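You operate a simulated robot arm through the tools that you are given. There is no shell and no other tool. Be economical: measure what you need, move in short steps, check, and stop when the job is done.

The job below is to be done with a simulated robot arm. You get a single attempt, and the scene is never put back.

JOB
Pack the wax tin, felt pad and brown block into the wooden box.
Fine: then slide the box back to within about two fingers' width of the yellow level; the glue tin stays out.

Only the result counts: the job must be done as asked and must still hold three seconds after the hand-in. Knocking over, shifting, dropping, spilling or breaking anything else fails it.

ROBOT AND FRAMES
A 6-joint arm with a two-finger parallel gripper, fixed in place. Base frame: the origin is at the foot of the arm, x ahead of it, y to its left, z up. Lengths are in m, angles in rad, forces in N, time in s.
With the tool pointing down near the work surface it reaches from about 0.34 to 0.82 m from the base axis. Its first joint turns from -2.897 to 2.897 rad. Payload 3.91 kg.
Tool frame: the origin (TCP) lies between the finger pads and is the grasp point; the fingertips stand 0.03 m ahead of it; z points along the fingers, y is the line along which they close. The gripper opens to 0.11 m. The fingers are 0.02 m wide and 0.01 m thick; the gripper's body (0.048 by 0.112 m) begins 0.055 m behind the TCP.
Orientation is that of the tool frame in the base frame, as a unit quaternion [x, y, z, w]. With the fingers straight down and closing along the base's y, the tool's x points along the base's -x, its y along +y and its z along -z.

CONTROLS
- The arm moves only by the tool nudge_tool. Its argument "moves" is a list of rows, each a list of 7 numbers: the shift along the tool's x, y, z in mm, then the turn, a rotation vector about the tool's x, y, z in rad, then the finger opening in mm, from 0 to 110. In form: [[dx, dy, dz, ax, ay, az, claw], ...]. A call has 1 to 20 rows; each row is the pose to reach, as a shift and turn from the pose commanded when the call began, along the tool's axes at that moment. Each row takes 0.2 s and may step no farther than 0.05 m and 0.15 rad from the row before; otherwise, or with a gripper value out of range, the whole call is refused. A pose out of reach is approached as far as the arm can. The call stops where the force on the tool passes 40 N (or 10 N more than at its start, if that is more) or the arm is blocked; 0.2 s more then pass. Each finger travels about 0.045 m/s and halts on what it meets, pressing with about 40 N; the grip force reading is that of the motor and also rises with nothing between the fingers. The clock runs only during rows and for 0.2 s after the last one: add rows that repeat a pose to give the fingers time. It gives the time, the measured TCP pose, the force on the tool (base axes), the opening and the grip force at its end, in the units of the frame above (readings bear some noise), and new pictures: "views" is both (left out), scene, wrist or none.
- Cameras (640 x 400 px; columns grow to the right, rows downward): "scene" is fixed at [0.4004, -0.4986, 1.5466]; the picture's right is [1.00, 0.01, 0.00], its down [0.00, -0.53, -0.85] and it looks along [-0.01, 0.85, -0.53] (base axes); focal length 312 px, centre (320, 200). "wrist" rides on the gripper at [-0.036, 0, -0.057] in the tool frame; the picture's right is [0.00, -1.00, 0.00], its down [0.97, 0.00, -0.24] and it looks along [0.24, 0.00, 0.97] (tool axes); focal length 218 px, centre (320, 200). There is no depth. A picture from a camera that has moved, and an enlarged one, comes with that camera's place and axes in the base frame and with its lens.
- raise_lower(by): slides the trunk up (or, below 0, down) by that many m; the arm rides with it, the base frame stays. It gives what a move gives, with no picture.
- enlarge(camera, box): a new picture of the part [left, top, right, bottom] of that camera's present view, enlarged. It takes no simulated time.
- finish_job(): hands the job in; it is judged then, once.

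Go step by step. Nothing tells you positions but the pictures and the camera data: compare them with the known pose of the tool, close in by small moves and look again before you grip or let go. The budget is 120 turns and 150 pictures, counting those below and the enlarged ones. Unless the task says otherwise, let go and move clear before handing in, and close with one line.

The tools are called after ">>>" as a command line: name --pt "numbers of a row" for each row, then --argument value for the rest, lists and objects as JSON in quotes. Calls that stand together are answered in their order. nudge_tool: Moves the arm, as the interface text tells. Its arguments: {"type":"object","properties":{"moves":{"type":"array"},"views":{"type":"string","enum":["both","scene","wrist","none"]}},"required":["moves"]} The other tools are called the same way: raise_lower (by) slides the trunk up or down; enlarge (camera, box) takes an enlarged picture of a part of a camera's view; finish_job () hands the job in.

At the start:

```text
time: 0.0
tool_pos: [0.0845, 0.485, 1.1455]
orientation: [0.0, 1.0, -0.001, -0.001]
ft_force: [-0.1, 0.1, -0.3]
grip_width: 0.1101
grip_force: 0.1
trunk travel left (down, up): [-0.575, 0.035]
```

scene: 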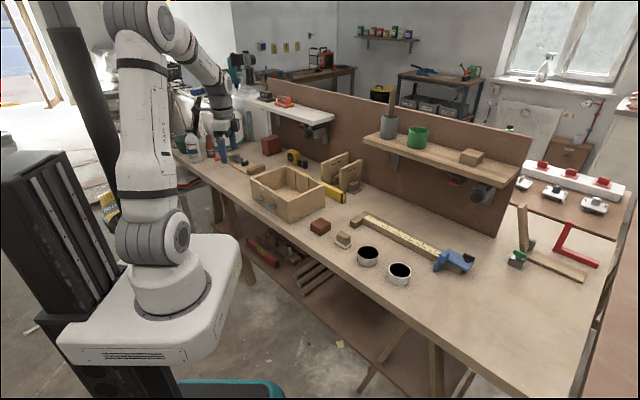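
wrist: 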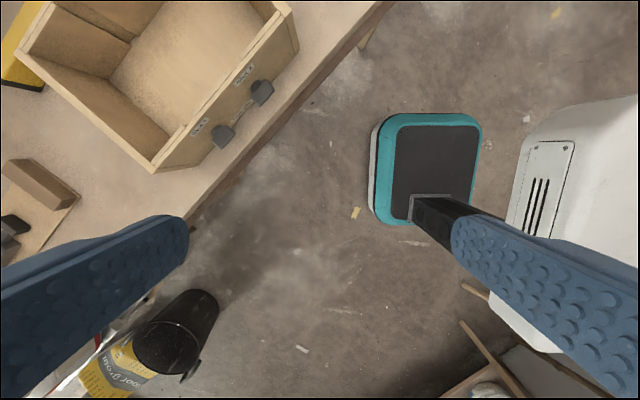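

I see the open wooden box at mid-bench, with a yellow level behind it, and a brown block, a felt pad and two tins to its right. I'll enlarge the picture to identify each item.

>>> enlarge --camera "scene" --box '[230, 140, 390, 240]'

>>> enlarge --camera "scene" --box '[300, 200, 428, 290]'

```text
4.00 times, centred on (310, 190) of scene
camera zoom: at [0.4004, -0.4986, 1.5466], right [1.0, 0.01, 0.0], down [0.0, -0.53, -0.85], along [-0.01, 0.85, -0.53], focal length 1248 px, centre (360, 240)
```

zoom: 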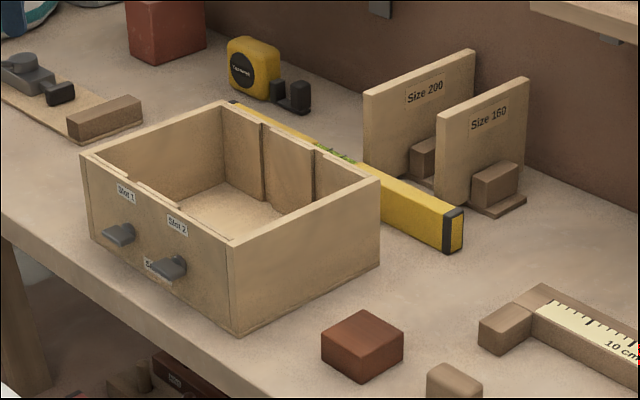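

```text
4.44 times, centred on (364, 245) of scene
camera zoom: at [0.4004, -0.4986, 1.5466], right [1.0, 0.01, 0.0], down [0.0, -0.53, -0.85], along [-0.01, 0.85, -0.53], focal length 1386 px, centre (124, 0)
```

zoom: 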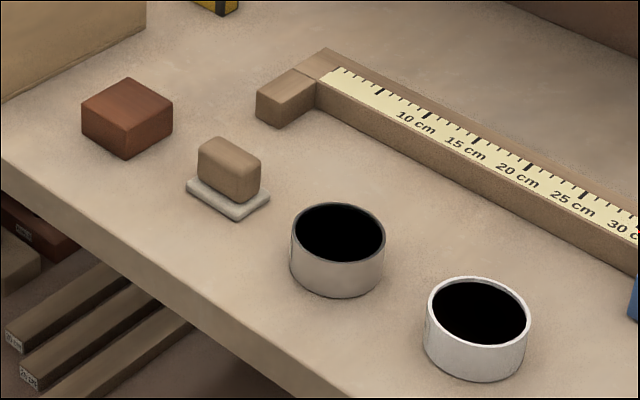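

>>> enlarge --camera "scene" --box '[352, 240, 416, 290]'

>>> nudge_tool --pt "-50 0 0 0 0 0 110" --pt "-100 -20 0 0 0 0 110" --pt "-150 -40 0 0 0 0 110" --pt "-200 -60 0 0 0 0 110" --pt "-250 -80 0 0 0 0 110" --pt "-300 -100 0 0 0 0 110" --pt "-345 -110 0 0 0 0 110" --pt "-345 -110 0 0 0 0 110"

```text
8.00 times, centred on (384, 265) of scene
camera zoom: at [0.4004, -0.4986, 1.5466], right [1.0, 0.01, 0.0], down [0.0, -0.53, -0.85], along [-0.01, 0.85, -0.53], focal length 2495 px, centre (-192, -320)
```

zoom: 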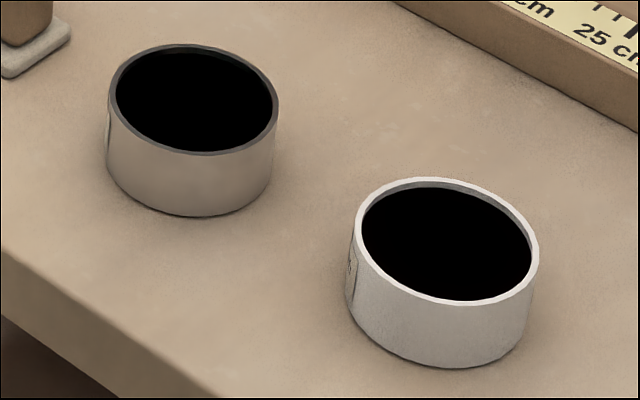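

```text
refused: row 2 steps farther than a row can; nothing moved
```

The labels sit on the tins' robot-facing sides. I'll move the wrist camera there, tilted outward, to read them.

>>> nudge_tool --pt "-28 -18 22 0 -0.133 0 110" --pt "-57 -37 44 0 -0.267 0 110" --pt "-85 -55 67 0 -0.4 0 110" --pt "-113 -73 89 0 -0.533 0 110" --pt "-142 -92 111 0 -0.667 0 110" --pt "-170 -110 133 0 -0.8 0 110" --pt "-198 -128 155 0 -0.933 0 110" --pt "-227 -147 178 0 -1.067 0 110" --pt "-255 -165 200 0 -1.2 0 110" --pt "-255 -165 200 0 -1.2 0 110"

```text
time: 2.2
tool_pos: [0.3492, 0.3649, 0.9836]
orientation: [-0.001, 0.826, -0.002, 0.564]
ft_force: [-0.1, -0.8, -0.4]
grip_width: 0.1099
grip_force: 0.0
out of reach, approached as far as the arm can: row 8, 9, 10
trunk travel left (down, up): [-0.575, 0.035]
camera wrist: at [0.3082, 0.3662, 1.037], right [0.0, -1.0, 0.01], down [-0.58, 0.0, -0.82], along [0.82, -0.01, -0.58], focal length 218 px, centre (320, 200)
```

scene: 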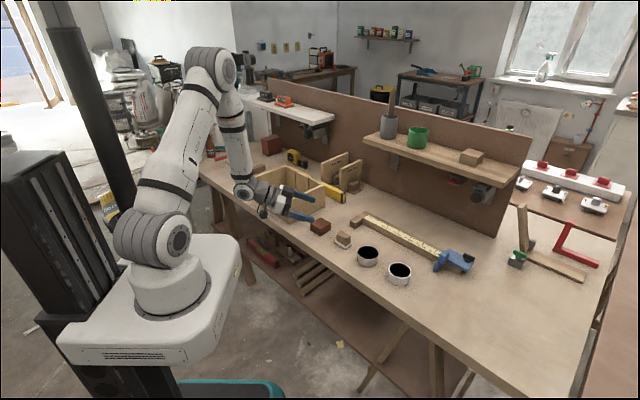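
wrist: 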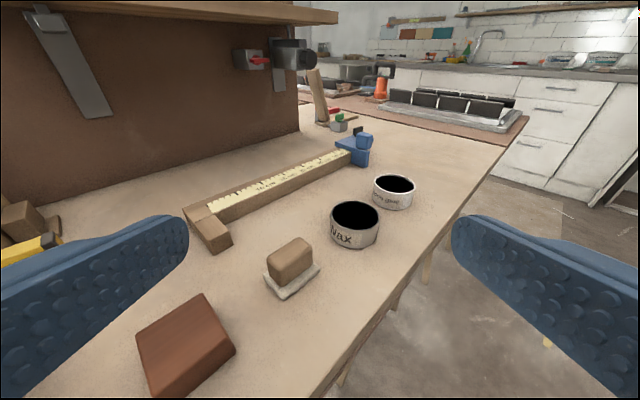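

Nearer tin reads "Wax", the farther one glue. Look closely at the felt pad and the block.

>>> enlarge --camera "wrist" --box '[120, 160, 440, 400]'

```text
1.67 times, centred on (280, 280) of wrist
camera zoom: at [0.3082, 0.3662, 1.037], right [0.0, -1.0, 0.01], down [-0.58, 0.0, -0.82], along [0.82, -0.01, -0.58], focal length 364 px, centre (387, 67)
```

zoom: 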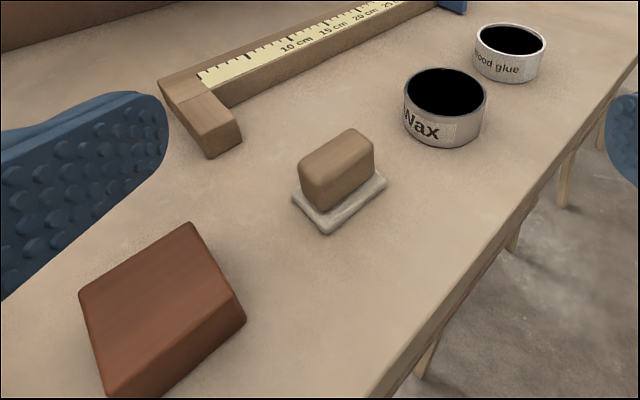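

>>> nudge_tool --pt "-17 4 8 0 0.133 0 110" --pt "-34 8 15 0 0.267 0 110" --pt "-52 12 23 0 0.4 0 110" --pt "-69 16 30 0 0.533 0 110" --pt "-86 20 38 0 0.667 0 110" --pt "-103 24 45 0 0.8 0 110" --pt "-121 28 53 0 0.933 0 110" --pt "-138 32 60 0 1.067 0 110" --pt "-155 35 68 0 1.198 0 110" --pt "-155 35 68 0 1.198 0 110" --views "wrist"

```text
time: 4.4
tool_pos: [0.4668, 0.4027, 1.1041]
orientation: [0.001, 1.0, 0.0, 0.0]
ft_force: [-0.3, 0.1, 0.2]
grip_width: 0.1096
grip_force: 0.1
trunk travel left (down, up): [-0.575, 0.035]
camera wrist: at [0.5011, 0.4022, 1.1604], right [0.0, -1.0, 0.0], down [-0.97, 0.0, 0.24], along [-0.24, 0.0, -0.97], focal length 218 px, centre (320, 200)
```

wrist: 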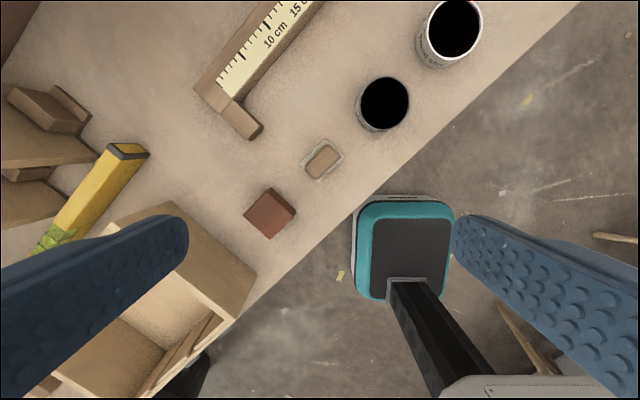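

>>> enlarge --camera "wrist" --box '[230, 60, 422, 250]'

>>> enlarge --camera "wrist" --box '[10, 130, 270, 400]'

```text
2.11 times, centred on (326, 155) of wrist
camera zoom: at [0.5011, 0.4022, 1.1604], right [0.0, -1.0, 0.0], down [-0.97, 0.0, 0.24], along [-0.24, 0.0, -0.97], focal length 460 px, centre (307, 295)
```

zoom: 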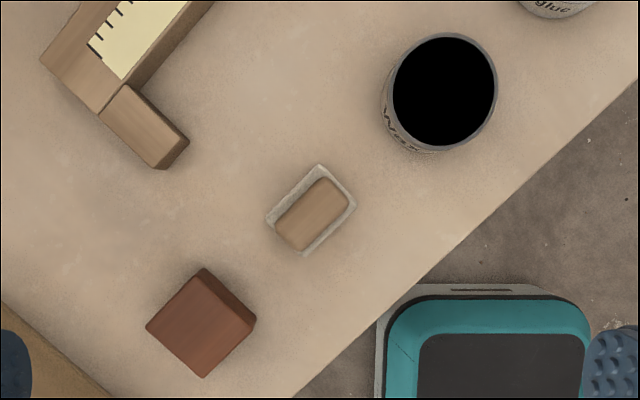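

```text
1.48 times, centred on (140, 265) of wrist
camera zoom: at [0.5011, 0.4022, 1.1604], right [0.0, -1.0, 0.0], down [-0.97, 0.0, 0.24], along [-0.24, 0.0, -0.97], focal length 323 px, centre (587, 104)
```

zoom: 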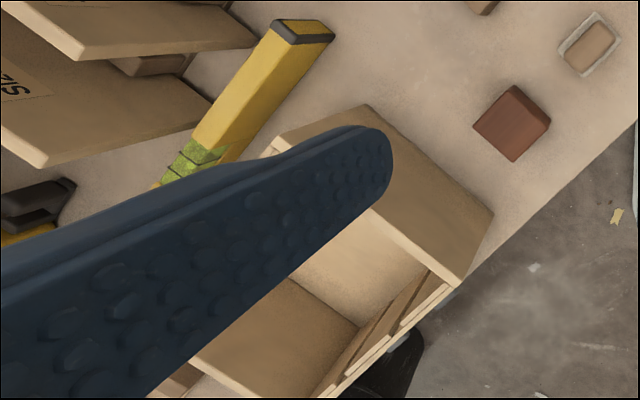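

Objects are at 45°, aligned with the box. Now I turn the gripper 45° and look straight into the box.

>>> nudge_tool --pt "28 35 0 0 0 0.112 110" --pt "56 70 0 0 0 0.224 110" --pt "84 106 0 0 0 0.336 110" --pt "112 141 0 0 0 0.448 110" --pt "140 176 0 0 0 0.56 110" --pt "168 211 0 0 0 0.672 110" --pt "197 247 0 0 0 0.785 110" --pt "197 247 0 0 0 0.785 110" --views "wrist"

```text
time: 6.2
tool_pos: [0.2687, 0.6486, 1.1058]
orientation: [0.383, 0.924, 0.001, 0.002]
ft_force: [0.1, 0.5, -0.4]
grip_width: 0.1101
grip_force: 0.1
trunk travel left (down, up): [-0.575, 0.035]
camera wrist: at [0.2929, 0.624, 1.1625], right [-0.71, -0.71, 0.0], down [-0.69, 0.69, 0.24], along [-0.17, 0.17, -0.97], focal length 218 px, centre (320, 200)
```

wrist: 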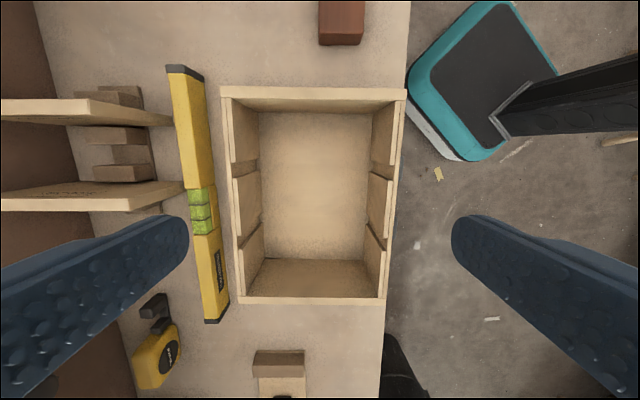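

The box is empty and open, centred near (0.246, 0.68); the level lies about 4–5 cm behind it. Next I go above the wax tin near (0.557, 0.312).

>>> nudge_tool --pt "-44 -4 5 0 0 0 110" --pt "-88 -7 15 0 0 0 110" --pt "-133 -10 30 0 0 0 110" --pt "-176 -14 45 0 0 0 110" --pt "-220 -18 60 0 0 0 110" --pt "-265 -21 76 0 0 0 110" --pt "-309 -25 92 0 0 0 110" --pt "-354 -28 110 0 0 0 110" --pt "-398 -32 128 0 0 0 110" --pt "-442 -35 146 0 0 0 110" --pt "-442 -35 156 0 0 0 110" --views "both"

```text
time: 8.6
tool_pos: [0.5559, 0.3062, 0.9507]
orientation: [0.383, 0.924, 0.001, 0.001]
ft_force: [0.1, -0.8, -0.1]
grip_width: 0.1099
grip_force: 0.0
trunk travel left (down, up): [-0.575, 0.035]
camera wrist: at [0.5803, 0.2827, 1.0083], right [-0.71, -0.71, 0.0], down [-0.69, 0.69, 0.24], along [-0.17, 0.17, -0.97], focal length 218 px, centre (320, 200)
```

scene: 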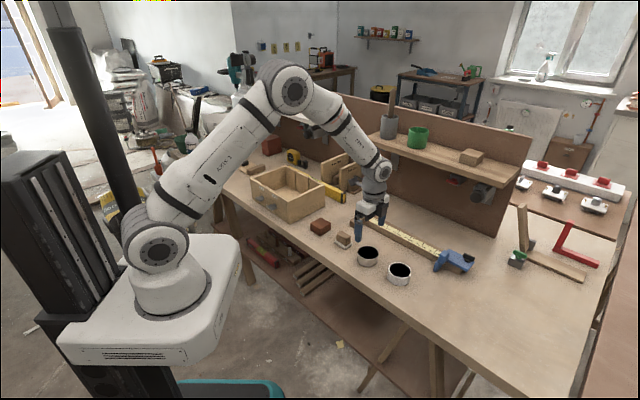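
wrist: 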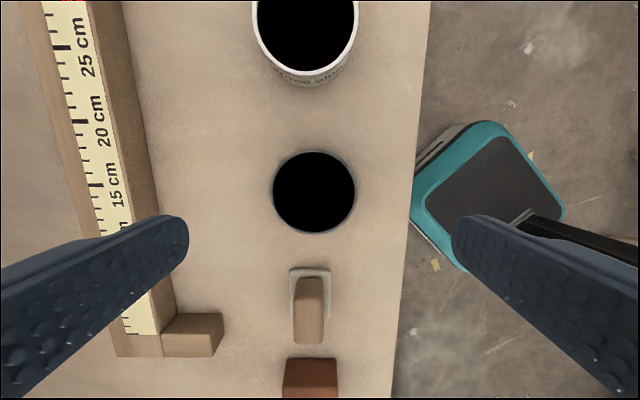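

>>> nudge_tool --pt "3 5.5 35 0 0 0 110" --pt "3 5.5 75 0 0 0 110" --pt "3 5.5 100 0 0 0 110" --pt "3 5.5 114 0 0 0 110" --pt "3 5.5 114 0 0 0 110" --views "both"

```text
time: 9.8
tool_pos: [0.5604, 0.3145, 0.8347]
orientation: [0.383, 0.924, 0.001, 0.002]
ft_force: [-1.0, -0.5, -0.7]
grip_width: 0.1101
grip_force: 0.0
trunk travel left (down, up): [-0.575, 0.035]
camera wrist: at [0.5843, 0.29, 0.8919], right [-0.71, -0.71, 0.0], down [-0.69, 0.69, 0.24], along [-0.17, 0.17, -0.97], focal length 218 px, centre (320, 200)
```

scene: 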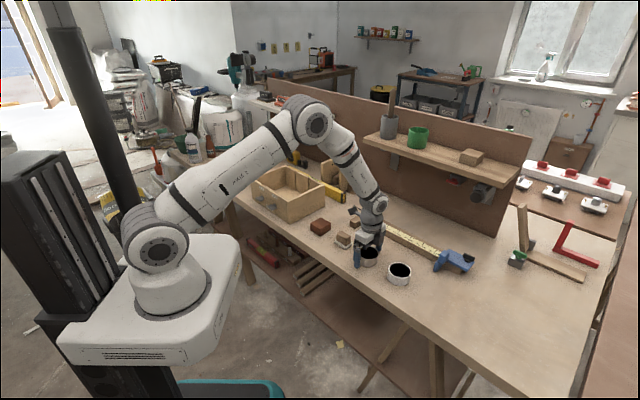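
wrist: 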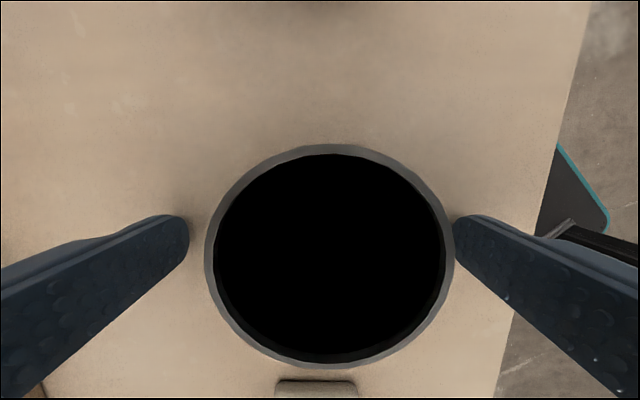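

The tin sits between the fingers, 3 mm toward the right one. I recentre and close.

>>> nudge_tool --pt "-1 -3 0 0 0 0 110" --pt "-1 -3 0 0 0 0 80" --pt "-1 -3 0 0 0 0 60" --pt "-1 -3 0 0 0 0 60" --pt "-1 -3 0 0 0 0 60" --pt "-1 -3 0 0 0 0 60" --views "none"

```text
time: 11.2
tool_pos: [0.5586, 0.3118, 0.8348]
orientation: [0.383, 0.924, 0.0, 0.001]
ft_force: [0.9, 0.6, 1.2]
grip_width: 0.0709
grip_force: 39.9
trunk travel left (down, up): [-0.575, 0.035]
```

>>> nudge_tool --pt "0 0 -20 0 0 0 60" --pt "0 0 -60 0 0 0 60" --pt "0 0 -105 0 0 0 60" --pt "0 0 -150 0 0 0 60" --pt "42 3 -165 0 0 0 60" --pt "85 6 -165 0 0 0 60" --pt "128 9 -165 0 0 0 60" --pt "171 12 -165 0 0 0 60" --pt "214 15 -165 0 0 0 60" --pt "257 18 -165 0 0 0 60" --pt "300 21 -165 0 0 0 60" --pt "343 24 -165 0 0 0 60" --pt "386 27 -165 0 0 0 60" --pt "429 30 -165 0 0 0 60" --pt "472 33 -165 0 0 0 60" --pt "515 36 -165 0 0 0 60" --pt "554 39 -165 0 0 0 60" --pt "554 39 -165 0 0 0 60" --views "both"

```text
time: 15.0
tool_pos: [0.1958, 0.7331, 0.9936]
orientation: [0.382, 0.924, 0.001, 0.001]
ft_force: [0.1, -0.5, -1.8]
grip_width: 0.0711
grip_force: 40.2
trunk travel left (down, up): [-0.575, 0.035]
camera wrist: at [0.2199, 0.7083, 1.0511], right [-0.71, -0.71, 0.0], down [-0.69, 0.69, 0.24], along [-0.17, 0.17, -0.97], focal length 218 px, centre (320, 200)
```

scene: 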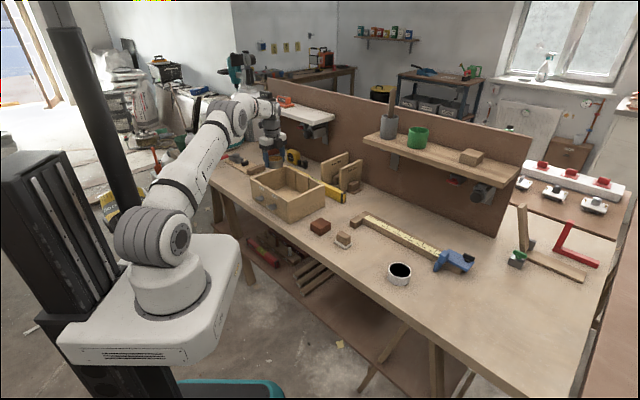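
wrist: 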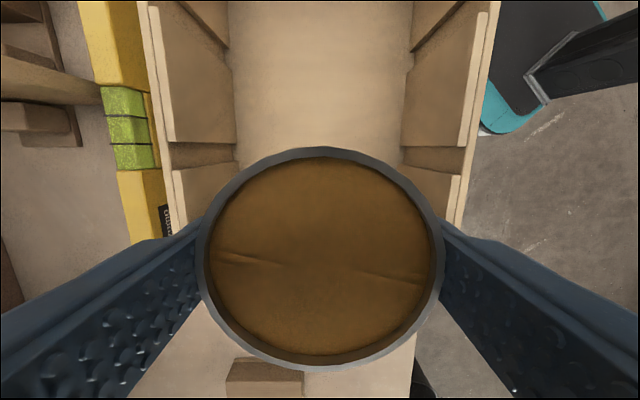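

Tin held level over the far part of the box. I lower it partway and check clearance.

>>> nudge_tool --pt "-4 0 30 0 0 0 60" --pt "-4 0 60 0 0 0 60" --pt "-4 0 90 0 0 0 60" --pt "-4 0 115 0 0 0 60" --pt "-4 0 115 0 0 0 60" --views "both"

>>> enlarge --camera "scene" --box '[230, 130, 358, 230]'

```text
time: 16.2
tool_pos: [0.1975, 0.7307, 0.8838]
orientation: [0.383, 0.924, 0.001, 0.002]
ft_force: [0.4, 0.6, -2.3]
grip_width: 0.071
grip_force: 40.1
trunk travel left (down, up): [-0.575, 0.035]
camera wrist: at [0.2221, 0.7065, 0.9408], right [-0.71, -0.71, 0.0], down [-0.69, 0.69, 0.24], along [-0.17, 0.17, -0.97], focal length 218 px, centre (320, 200)
```

scene: 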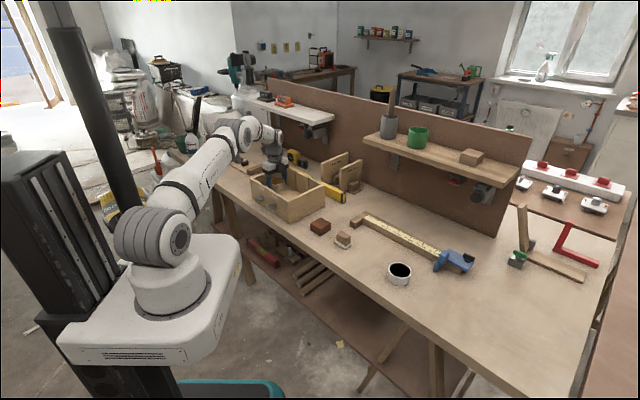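
wrist: 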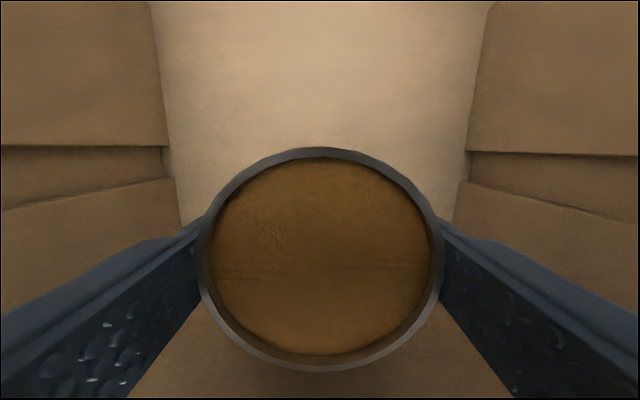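

```text
4.00 times, centred on (294, 180) of scene
camera zoom: at [0.4004, -0.4986, 1.5466], right [1.0, 0.01, 0.0], down [0.0, -0.53, -0.85], along [-0.01, 0.85, -0.53], focal length 1248 px, centre (424, 280)
```

zoom: 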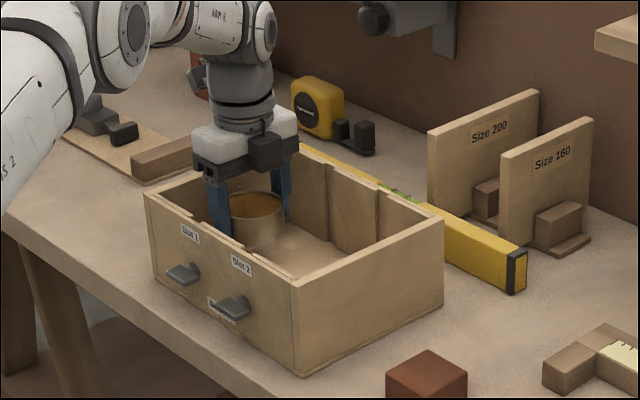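

Inside cleanly. I lower the rest.

>>> nudge_tool --pt "0 0 15 0 0 0 60" --pt "0 0 27 0 0 0 60" --pt "0 0 32 0 0 0 60" --pt "0 0 35 0 0 0 60" --pt "0 0 35 0 0 0 60" --views "wrist"

```text
time: 17.4
tool_pos: [0.1977, 0.7303, 0.8466]
orientation: [0.383, 0.924, 0.0, 0.002]
ft_force: [-0.4, 0.2, -0.9]
grip_width: 0.0709
grip_force: 40.0
trunk travel left (down, up): [-0.575, 0.035]
camera wrist: at [0.2219, 0.7054, 0.905], right [-0.71, -0.71, 0.0], down [-0.69, 0.69, 0.24], along [-0.17, 0.17, -0.97], focal length 218 px, centre (320, 200)
```

wrist: 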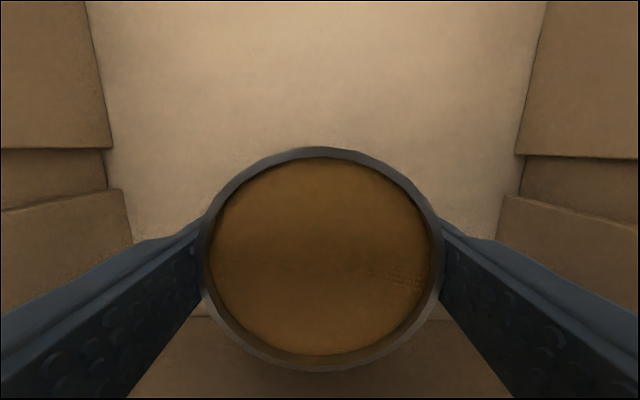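

>>> nudge_tool --pt "0 0 1 0 0 0 60" --pt "0 0 2 0 0 0 60" --pt "0 0 3 0 0 0 60" --pt "0 0 3 0 0 0 60" --views "none"

```text
time: 18.4
tool_pos: [0.1964, 0.73, 0.8457]
orientation: [0.382, 0.924, 0.0, 0.002]
ft_force: [1.0, -0.4, -2.3]
grip_width: 0.071
grip_force: 39.6
trunk travel left (down, up): [-0.575, 0.035]
```

>>> nudge_tool --pt "0 0 1 0 0 0 60" --pt "0 0 2 0 0 0 60" --pt "0 0 3 0 0 0 60" --pt "0 0 3 0 0 0 60" --views "none"

```text
time: 19.4
tool_pos: [0.1968, 0.7295, 0.8432]
orientation: [0.383, 0.924, 0.001, 0.001]
ft_force: [0.3, -0.5, -0.7]
grip_width: 0.0709
grip_force: 39.7
trunk travel left (down, up): [-0.575, 0.035]
```

>>> nudge_tool --pt "0 0 1 0 0 0 60" --pt "0 0 2 0 0 0 60" --pt "0 0 2 0 0 0 60" --views "none"

```text
time: 20.2
tool_pos: [0.196, 0.7284, 0.8408]
orientation: [0.383, 0.924, 0.001, 0.001]
ft_force: [0.1, 0.3, -1.3]
grip_width: 0.071
grip_force: 39.9
trunk travel left (down, up): [-0.575, 0.035]
```

>>> nudge_tool --pt "0 0 1 0 0 0 60" --pt "0 0 2 0 0 0 60" --pt "0 0 2 0 0 0 60" --views "scene"

>>> enlarge --camera "scene" --box '[250, 150, 330, 212]'

```text
time: 21.0
tool_pos: [0.1976, 0.7279, 0.8412]
orientation: [0.383, 0.924, 0.002, 0.0]
ft_force: [1.9, -1.7, 13.2]
grip_width: 0.0709
grip_force: 40.0
trunk travel left (down, up): [-0.575, 0.035]
```

scene: 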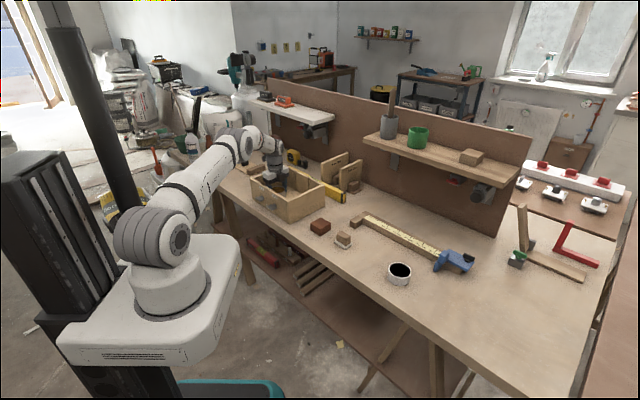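

```text
6.45 times, centred on (290, 181) of scene
camera zoom: at [0.4004, -0.4986, 1.5466], right [1.0, 0.01, 0.0], down [0.0, -0.53, -0.85], along [-0.01, 0.85, -0.53], focal length 2012 px, centre (514, 323)
```

zoom: 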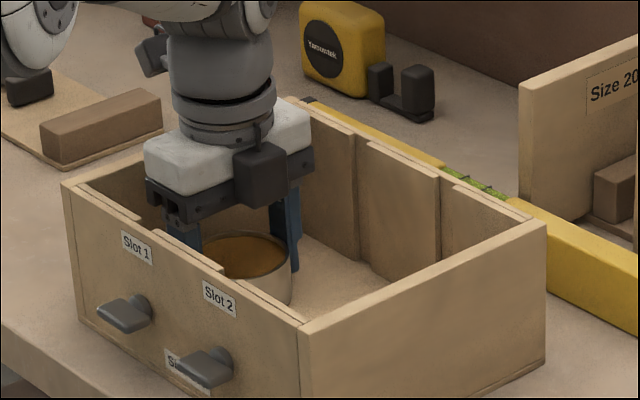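

Contact with the floor (13 N). Release and rise.

>>> nudge_tool --pt "0 0 -2 0 0 0 60" --pt "0 0 -2 0 0 0 80" --pt "0 0 -2 0 0 0 95" --pt "0 0 -2 0 0 0 95" --pt "0 0 -2 0 0 0 95" --pt "0 0 -40 0 0 0 95" --pt "0 0 -80 0 0 0 95" --pt "0 0 -125 0 0 0 95" --pt "0 0 -165 0 0 0 110" --pt "0 0 -165 0 0 0 110" --views "wrist"

```text
time: 23.2
tool_pos: [0.1938, 0.7302, 1.0063]
orientation: [0.383, 0.924, 0.0, 0.001]
ft_force: [0.2, 0.0, -0.1]
grip_width: 0.1099
grip_force: 0.1
trunk travel left (down, up): [-0.575, 0.035]
camera wrist: at [0.2191, 0.7055, 1.0636], right [-0.71, -0.71, 0.0], down [-0.69, 0.69, 0.24], along [-0.17, 0.17, -0.97], focal length 218 px, centre (320, 200)
```

wrist: 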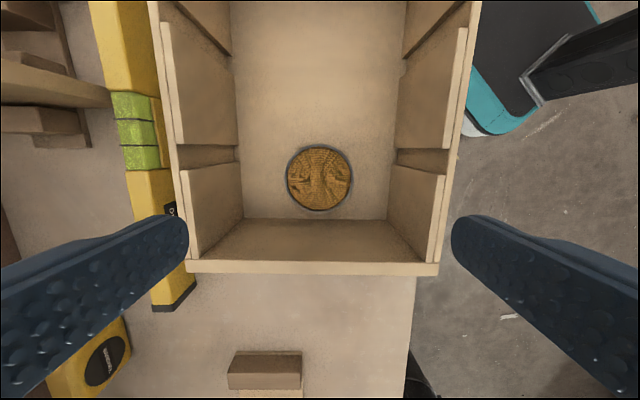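

Wax tin rests in the far end of the box. Now over the brown block.

>>> nudge_tool --pt "-46 -5 0 0 0 0 110" --pt "-92 -9 0 0 0 0 110" --pt "-138 -14 0 0 0 0 110" --pt "-184 -18 0 0 0 0 110" --pt "-230 -23 0 0 0 0 110" --pt "-276 -28 15 0 0 0 110" --pt "-322 -32 30 0 0 0 110" --pt "-324 -32 56 0 0 0 110" --pt "-324 -32 56 0 0 0 110" --views "wrist"

```text
time: 25.2
tool_pos: [0.4029, 0.4753, 0.9479]
orientation: [0.382, 0.924, 0.0, 0.001]
ft_force: [-0.1, 0.3, -1.2]
grip_width: 0.1101
grip_force: 0.2
trunk travel left (down, up): [-0.575, 0.035]
camera wrist: at [0.428, 0.4503, 1.0047], right [-0.71, -0.71, 0.0], down [-0.69, 0.69, 0.24], along [-0.17, 0.17, -0.97], focal length 218 px, centre (320, 200)
```

wrist: 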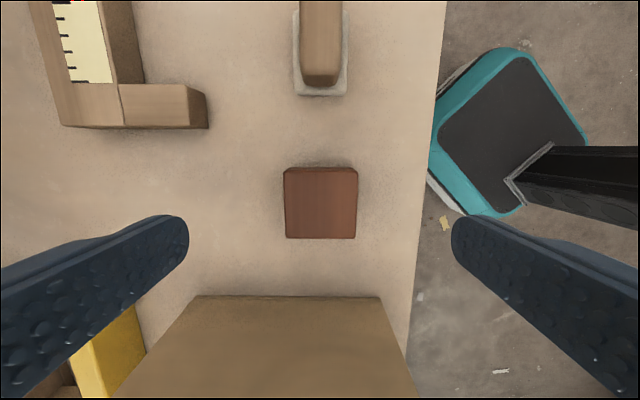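

>>> nudge_tool --pt "11 0 35 0 0 0 110" --pt "11 0 75 0 0 0 110" --pt "11 0 100 0 0 0 110" --pt "11 0 108 0 0 0 110" --pt "11 0 108 0 0 0 110" --views "wrist"

```text
time: 26.4
tool_pos: [0.3944, 0.486, 0.8386]
orientation: [0.382, 0.924, 0.0, 0.0]
ft_force: [-0.2, 0.5, -0.1]
grip_width: 0.11
grip_force: 0.0
trunk travel left (down, up): [-0.575, 0.035]
camera wrist: at [0.419, 0.461, 0.896], right [-0.71, -0.71, 0.0], down [-0.69, 0.69, 0.24], along [-0.17, 0.17, -0.97], focal length 218 px, centre (320, 200)
```

wrist: 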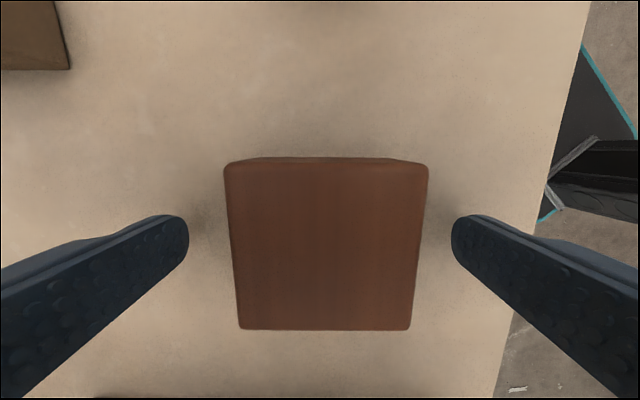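

>>> nudge_tool --pt "0 0 0 0 0 0 80" --pt "0 0 0 0 0 0 50" --pt "0 0 0 0 0 0 45" --pt "0 0 0 0 0 0 45" --pt "0 0 0 0 0 0 45" --pt "0 0 -20 0 0 0 45" --pt "0 0 -60 0 0 0 45" --pt "0 0 -105 0 0 0 45" --pt "0 0 -150 0 0 0 45" --pt "0 0 -165 0 0 0 45" --pt "42 6 -165 0 0 0 45" --pt "84 12 -165 0 0 0 45" --pt "126 18 -165 0 0 0 45" --pt "168 24 -165 0 0 0 45" --pt "210 31 -165 0 0 0 45" --pt "229 34 -165 0 0 0 45" --pt "229 34 -165 0 0 0 45" --views "both"

```text
time: 30.0
tool_pos: [0.257, 0.6721, 1.0062]
orientation: [0.383, 0.924, -0.001, 0.001]
ft_force: [0.1, 0.1, -0.9]
grip_width: 0.0593
grip_force: 40.3
trunk travel left (down, up): [-0.575, 0.035]
camera wrist: at [0.2811, 0.6473, 1.0629], right [-0.71, -0.71, 0.0], down [-0.69, 0.69, 0.24], along [-0.17, 0.17, -0.97], focal length 218 px, centre (320, 200)
```

scene: 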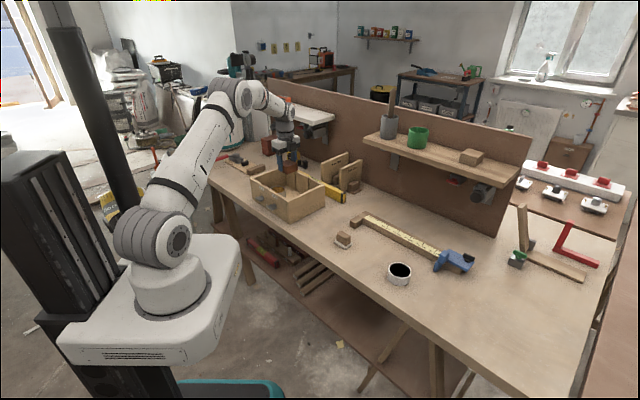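
wrist: 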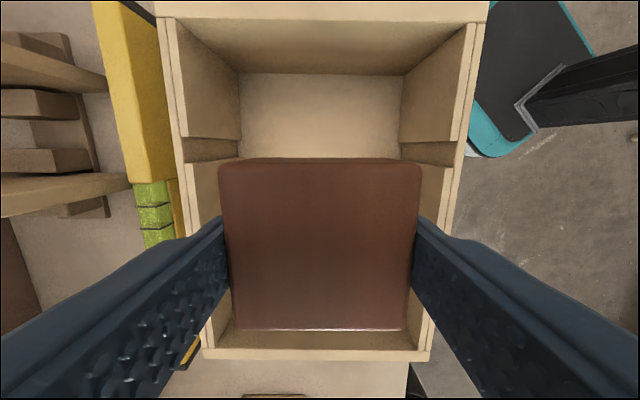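

>>> nudge_tool --pt "5 0 40 0 0 0 45" --pt "5 0 80 0 0 0 45" --pt "5 0 120 0 0 0 45" --pt "5 0 145 0 0 0 45" --pt "5 0 154 0 0 0 45" --pt "5 0 156 0 0 0 45" --pt "5 0 158 0 0 0 45" --pt "5 0 159 0 0 0 45" --pt "5 0 159 0 0 0 45" --views "wrist"

```text
time: 32.0
tool_pos: [0.2546, 0.6737, 0.8458]
orientation: [0.383, 0.924, 0.001, 0.001]
ft_force: [-0.1, -0.1, -1.1]
grip_width: 0.0592
grip_force: 39.9
trunk travel left (down, up): [-0.575, 0.035]
camera wrist: at [0.279, 0.6499, 0.9023], right [-0.71, -0.71, 0.0], down [-0.69, 0.69, 0.24], along [-0.17, 0.17, -0.97], focal length 218 px, centre (320, 200)
```

wrist: 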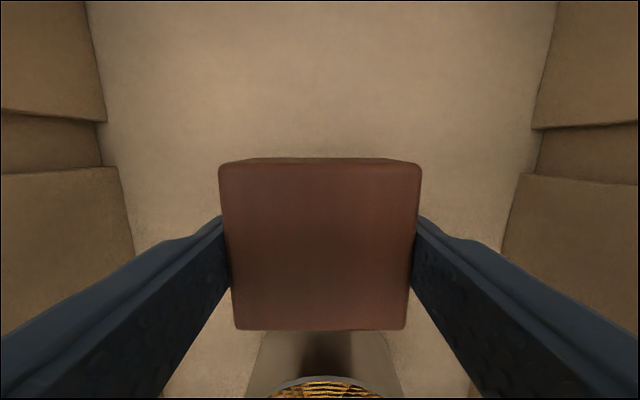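

Nearly down; one more tiny step, then release and rise.

>>> nudge_tool --pt "0 0 1 0 0 0 45" --pt "0 0 2 0 0 0 45" --pt "0 0 2 0 0 0 45" --views "none"

```text
time: 32.8
tool_pos: [0.2541, 0.6747, 0.8452]
orientation: [0.383, 0.924, 0.001, 0.001]
ft_force: [1.4, -2.5, 13.2]
grip_width: 0.059
grip_force: 39.9
trunk travel left (down, up): [-0.575, 0.035]
```

>>> nudge_tool --pt "0 0 -1 0 0 0 60" --pt "0 0 -1 0 0 0 80" --pt "0 0 -1 0 0 0 90" --pt "0 0 -1 0 0 0 90" --pt "0 0 -1 0 0 0 90" --pt "0 0 -40 0 0 0 90" --pt "0 0 -80 0 0 0 90" --pt "0 0 -120 0 0 0 90" --pt "0 0 -160 0 0 0 110" --pt "-46 -4 -160 0 0 0 110" --pt "-92 -8 -160 0 0 0 110" --pt "-138 -13 -160 0 0 0 110" --pt "-184 -18 -160 0 0 0 110" --pt "-230 -22 -160 0 0 0 110" --pt "-276 -26 -150 0 0 0 110" --pt "-322 -31 -130 0 0 0 110" --pt "-356 -34 -105 0 0 0 110" --pt "-356 -34 -105 0 0 0 110" --views "both"

```text
refused: row 16 steps farther than a row can; nothing moved
```

>>> nudge_tool --pt "0 0 -1 0 0 0 60" --pt "0 0 -1 0 0 0 80" --pt "0 0 -1 0 0 0 90" --pt "0 0 -1 0 0 0 90" --pt "0 0 -1 0 0 0 90" --pt "0 0 -40 0 0 0 90" --pt "0 0 -80 0 0 0 90" --pt "0 0 -120 0 0 0 90" --pt "0 0 -160 0 0 0 110" --pt "-46 -4 -160 0 0 0 110" --pt "-92 -8 -160 0 0 0 110" --pt "-138 -13 -160 0 0 0 110" --pt "-184 -18 -160 0 0 0 110" --pt "-230 -22 -160 0 0 0 110" --pt "-276 -26 -150 0 0 0 110" --pt "-320 -31 -135 0 0 0 110" --pt "-356 -34 -105 0 0 0 110" --pt "-356 -34 -105 0 0 0 110" --views "both"

```text
time: 36.6
tool_pos: [0.4793, 0.4008, 0.9479]
orientation: [0.383, 0.924, 0.001, 0.001]
ft_force: [0.5, 0.0, 0.6]
grip_width: 0.1102
grip_force: 0.2
trunk travel left (down, up): [-0.575, 0.035]
camera wrist: at [0.5043, 0.3753, 1.0047], right [-0.71, -0.71, 0.0], down [-0.69, 0.69, 0.24], along [-0.17, 0.17, -0.97], focal length 218 px, centre (320, 200)
```

scene: 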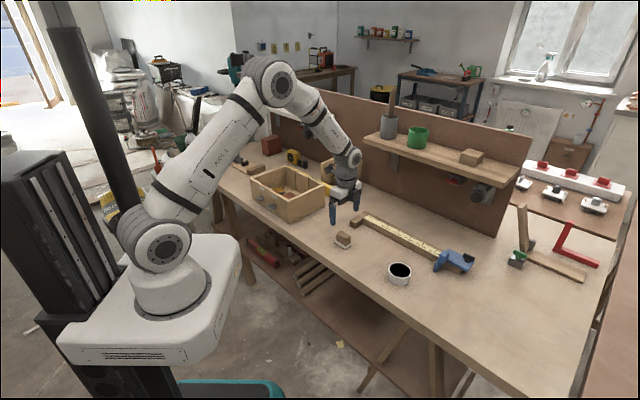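
wrist: 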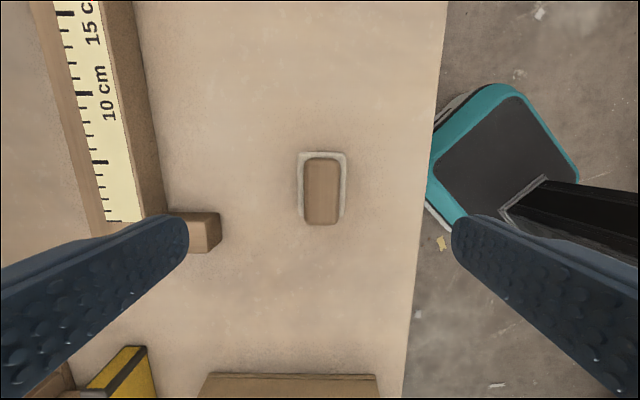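

Centred over the felt pad's handle; I narrow the fingers to stay clear of the ruler and descend.

>>> nudge_tool --pt "0 0 0 0 0 0 90" --pt "0 0 0 0 0 0 70" --pt "0 0 0 0 0 0 70" --pt "0 0 35 0 0 0 70" --pt "0 0 70 0 0 0 70" --pt "0 0 90 0 0 0 70" --pt "0 0 99 0 0 0 70" --pt "0 0 99 0 0 0 70" --views "both"

>>> enlarge --camera "scene" --box '[310, 205, 390, 255]'

```text
time: 38.4
tool_pos: [0.4828, 0.3996, 0.8492]
orientation: [0.382, 0.924, 0.0, 0.001]
ft_force: [1.0, -0.7, 0.5]
grip_width: 0.0699
grip_force: 0.1
trunk travel left (down, up): [-0.575, 0.035]
camera wrist: at [0.5068, 0.3755, 0.906], right [-0.71, -0.71, 0.0], down [-0.69, 0.69, 0.24], along [-0.17, 0.17, -0.97], focal length 218 px, centre (320, 200)
```

scene: 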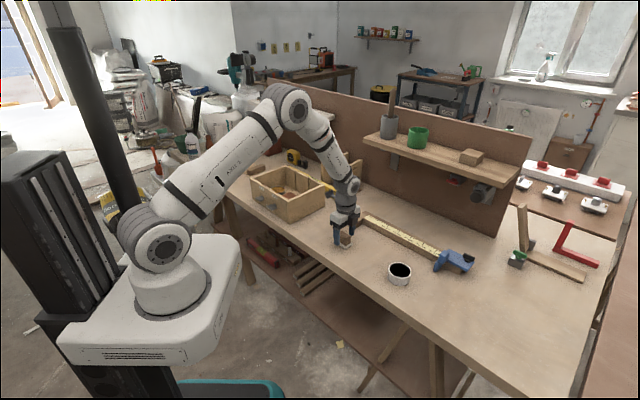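
wrist: 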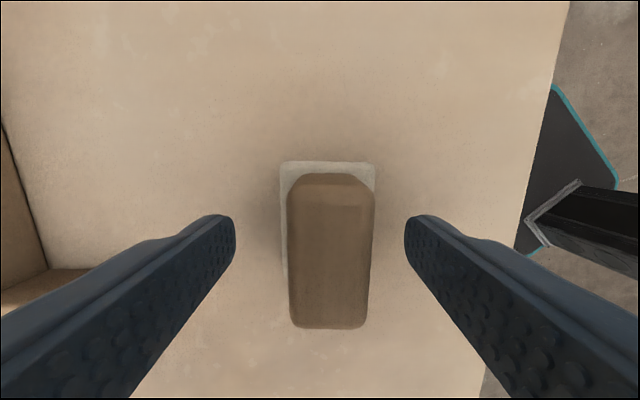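

```text
8.00 times, centred on (350, 230) of scene
camera zoom: at [0.4004, -0.4986, 1.5466], right [1.0, 0.01, 0.0], down [0.0, -0.53, -0.85], along [-0.01, 0.85, -0.53], focal length 2495 px, centre (80, -40)
```

zoom: 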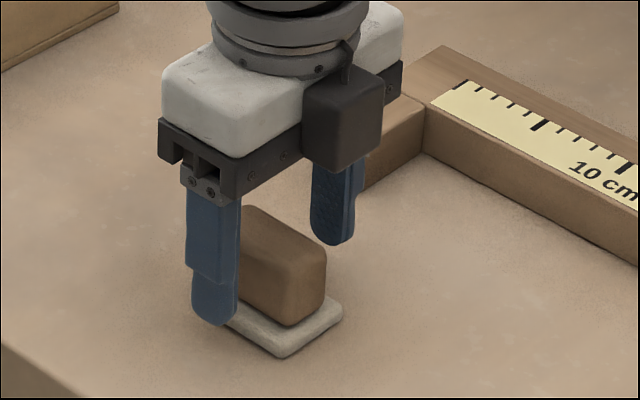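

>>> nudge_tool --pt "0 -2 0 0 0 0 70" --pt "0 -2 0 0 0 0 45" --pt "0 -2 0 0 0 0 20" --pt "0 -2 0 0 0 0 15" --pt "0 -2 0 0 0 0 15" --pt "0 -2 0 0 0 0 15" --pt "0 -2 -20 0 0 0 15" --pt "0 -2 -60 0 0 0 15" --pt "0 -2 -105 0 0 0 15" --pt "0 -2 -150 0 0 0 15" --pt "40 3 -160 0 0 0 15" --pt "82 8 -160 0 0 0 15" --pt "124 13 -160 0 0 0 15" --pt "166 18 -160 0 0 0 15" --pt "208 24 -160 0 0 0 15" --pt "250 29 -160 0 0 0 15" --pt "286 33 -160 0 0 0 15" --pt "286 33 -160 0 0 0 15" --views "both"

>>> enlarge --camera "scene" --box '[240, 120, 368, 230]'

```text
time: 42.2
tool_pos: [0.3062, 0.6266, 1.0085]
orientation: [0.382, 0.924, 0.0, 0.001]
ft_force: [-0.2, 0.0, -0.8]
grip_width: 0.0272
grip_force: 40.4
trunk travel left (down, up): [-0.575, 0.035]
camera wrist: at [0.3309, 0.6016, 1.0654], right [-0.71, -0.71, 0.0], down [-0.69, 0.69, 0.24], along [-0.17, 0.17, -0.97], focal length 218 px, centre (320, 200)
```

scene: 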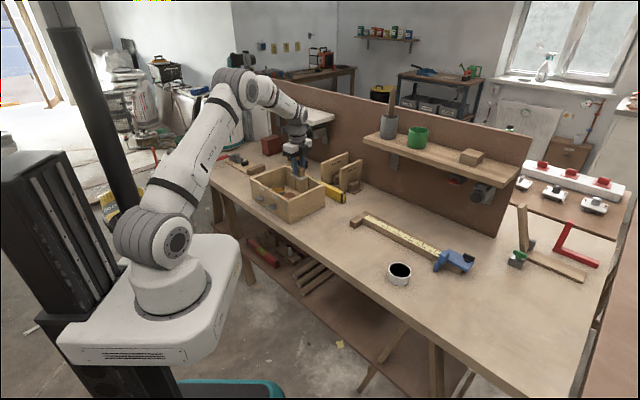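
wrist: 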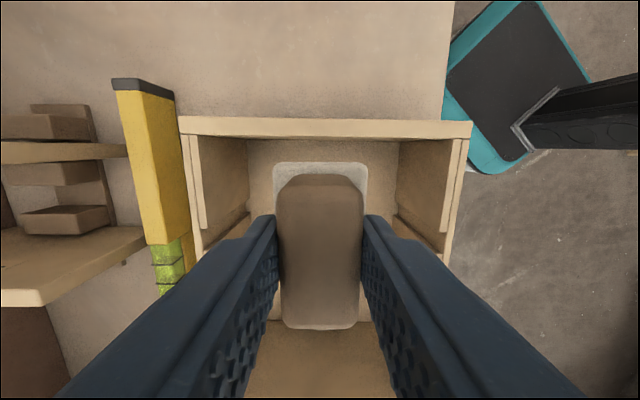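

```text
3.64 times, centred on (304, 175) of scene
camera zoom: at [0.4004, -0.4986, 1.5466], right [1.0, 0.01, 0.0], down [0.0, -0.53, -0.85], along [-0.01, 0.85, -0.53], focal length 1134 px, centre (378, 291)
```

zoom: 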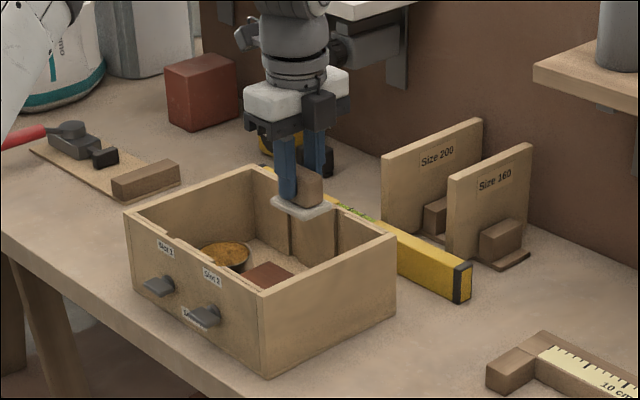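

>>> nudge_tool --pt "0 0 40 0 0 0 15" --pt "0 0 80 0 0 0 15" --pt "0 0 115 0 0 0 15" --pt "0 0 138 0 0 0 15" --pt "0 0 147 0 0 0 15" --pt "0 0 149 0 0 0 15" --pt "0 0 150 0 0 0 15" --pt "0 0 150 0 0 0 15" --views "wrist"

```text
time: 44.0
tool_pos: [0.3011, 0.6238, 0.8586]
orientation: [0.382, 0.924, 0.001, 0.001]
ft_force: [-0.4, 0.3, -0.8]
grip_width: 0.0271
grip_force: 40.2
trunk travel left (down, up): [-0.575, 0.035]
camera wrist: at [0.327, 0.5989, 0.9154], right [-0.71, -0.71, 0.0], down [-0.69, 0.69, 0.24], along [-0.17, 0.17, -0.97], focal length 218 px, centre (320, 200)
```

wrist: 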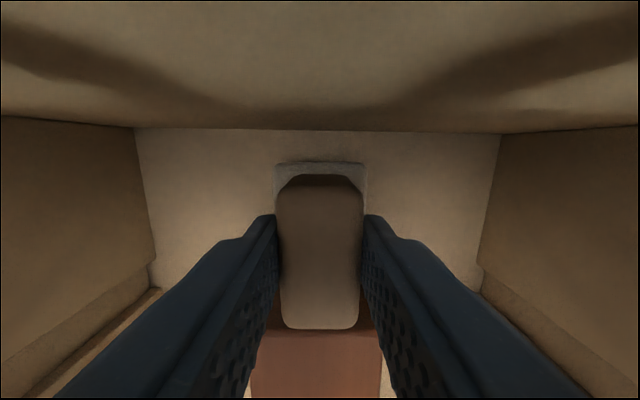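

>>> nudge_tool --pt "0 0 1 0 0 0 15" --pt "0 0 2 0 0 0 15" --pt "0 0 3 0 0 0 15" --pt "0 0 3 0 0 0 15" --views "none"

```text
time: 45.0
tool_pos: [0.303, 0.6239, 0.8563]
orientation: [0.383, 0.924, 0.0, 0.001]
ft_force: [1.2, 0.1, 1.0]
grip_width: 0.0269
grip_force: 40.2
trunk travel left (down, up): [-0.575, 0.035]
```

>>> nudge_tool --pt "0 0 1 0 0 0 15" --pt "0 0 1 0 0 0 15" --views "none"

```text
time: 45.6
tool_pos: [0.3023, 0.6249, 0.8561]
orientation: [0.383, 0.924, 0.0, 0.001]
ft_force: [1.7, -0.4, 5.1]
grip_width: 0.0271
grip_force: 39.7
trunk travel left (down, up): [-0.575, 0.035]
```

Felt pad touches the floor. Release, rise and view the whole box with the level.

>>> nudge_tool --pt "0 0 -1 0 0 0 30" --pt "0 0 -1 0 0 0 50" --pt "0 0 -1 0 0 0 60" --pt "0 0 -1 0 0 0 60" --pt "0 0 -40 0 0 0 60" --pt "0 0 -85 0 0 0 60" --pt "0 0 -130 0 0 0 60" --pt "0 0 -175 0 0 0 90" --pt "25 0 -210 0 0 0 110" --pt "45 0 -245 0 0 0 110" --pt "45 0 -245 0 0 0 110" --views "both"

>>> enlarge --camera "wrist" --box '[150, 50, 420, 330]'

>>> enlarge --camera "scene" --box '[240, 145, 352, 230]'

```text
time: 48.0
tool_pos: [0.2712, 0.6564, 1.0983]
orientation: [0.383, 0.924, 0.001, 0.001]
ft_force: [0.3, -1.1, -0.9]
grip_width: 0.1101
grip_force: 0.0
trunk travel left (down, up): [-0.575, 0.035]
camera wrist: at [0.2958, 0.6324, 1.1562], right [-0.71, -0.71, 0.0], down [-0.69, 0.69, 0.24], along [-0.17, 0.17, -0.97], focal length 218 px, centre (320, 200)
```

scene: 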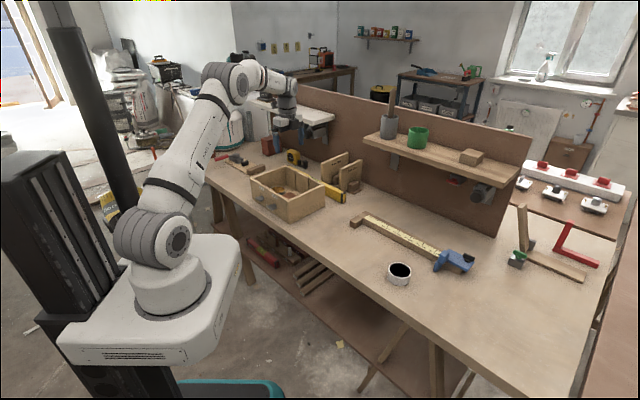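
wrist: 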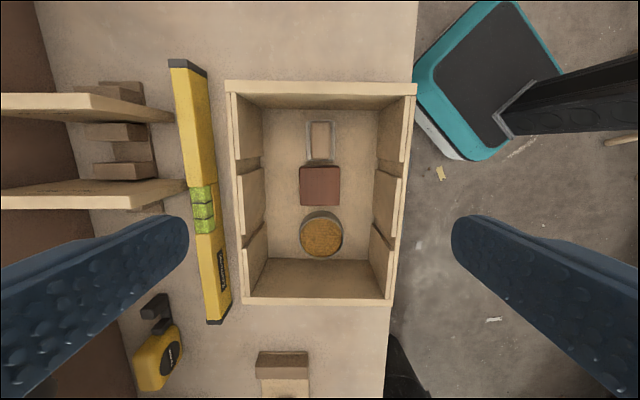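

```text
1.43 times, centred on (285, 190) of wrist
camera zoom: at [0.2958, 0.6324, 1.1562], right [-0.71, -0.71, 0.0], down [-0.69, 0.69, 0.24], along [-0.17, 0.17, -0.97], focal length 312 px, centre (370, 214)
```

zoom: 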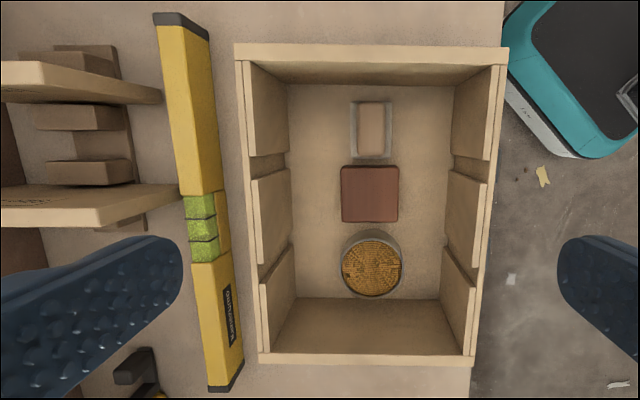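

```text
4.71 times, centred on (296, 188) of scene
camera zoom: at [0.4004, -0.4986, 1.5466], right [1.0, 0.01, 0.0], down [0.0, -0.53, -0.85], along [-0.01, 0.85, -0.53], focal length 1468 px, centre (433, 259)
```

zoom: 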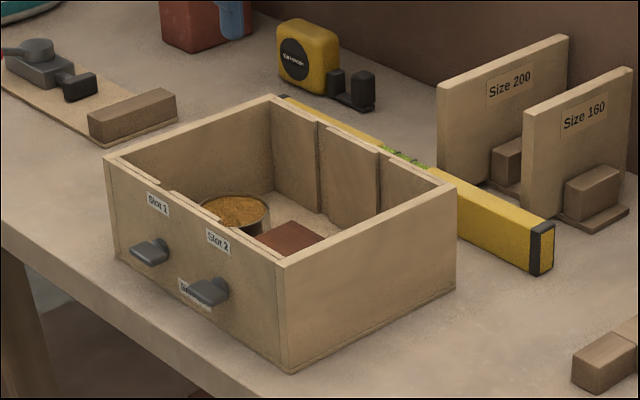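

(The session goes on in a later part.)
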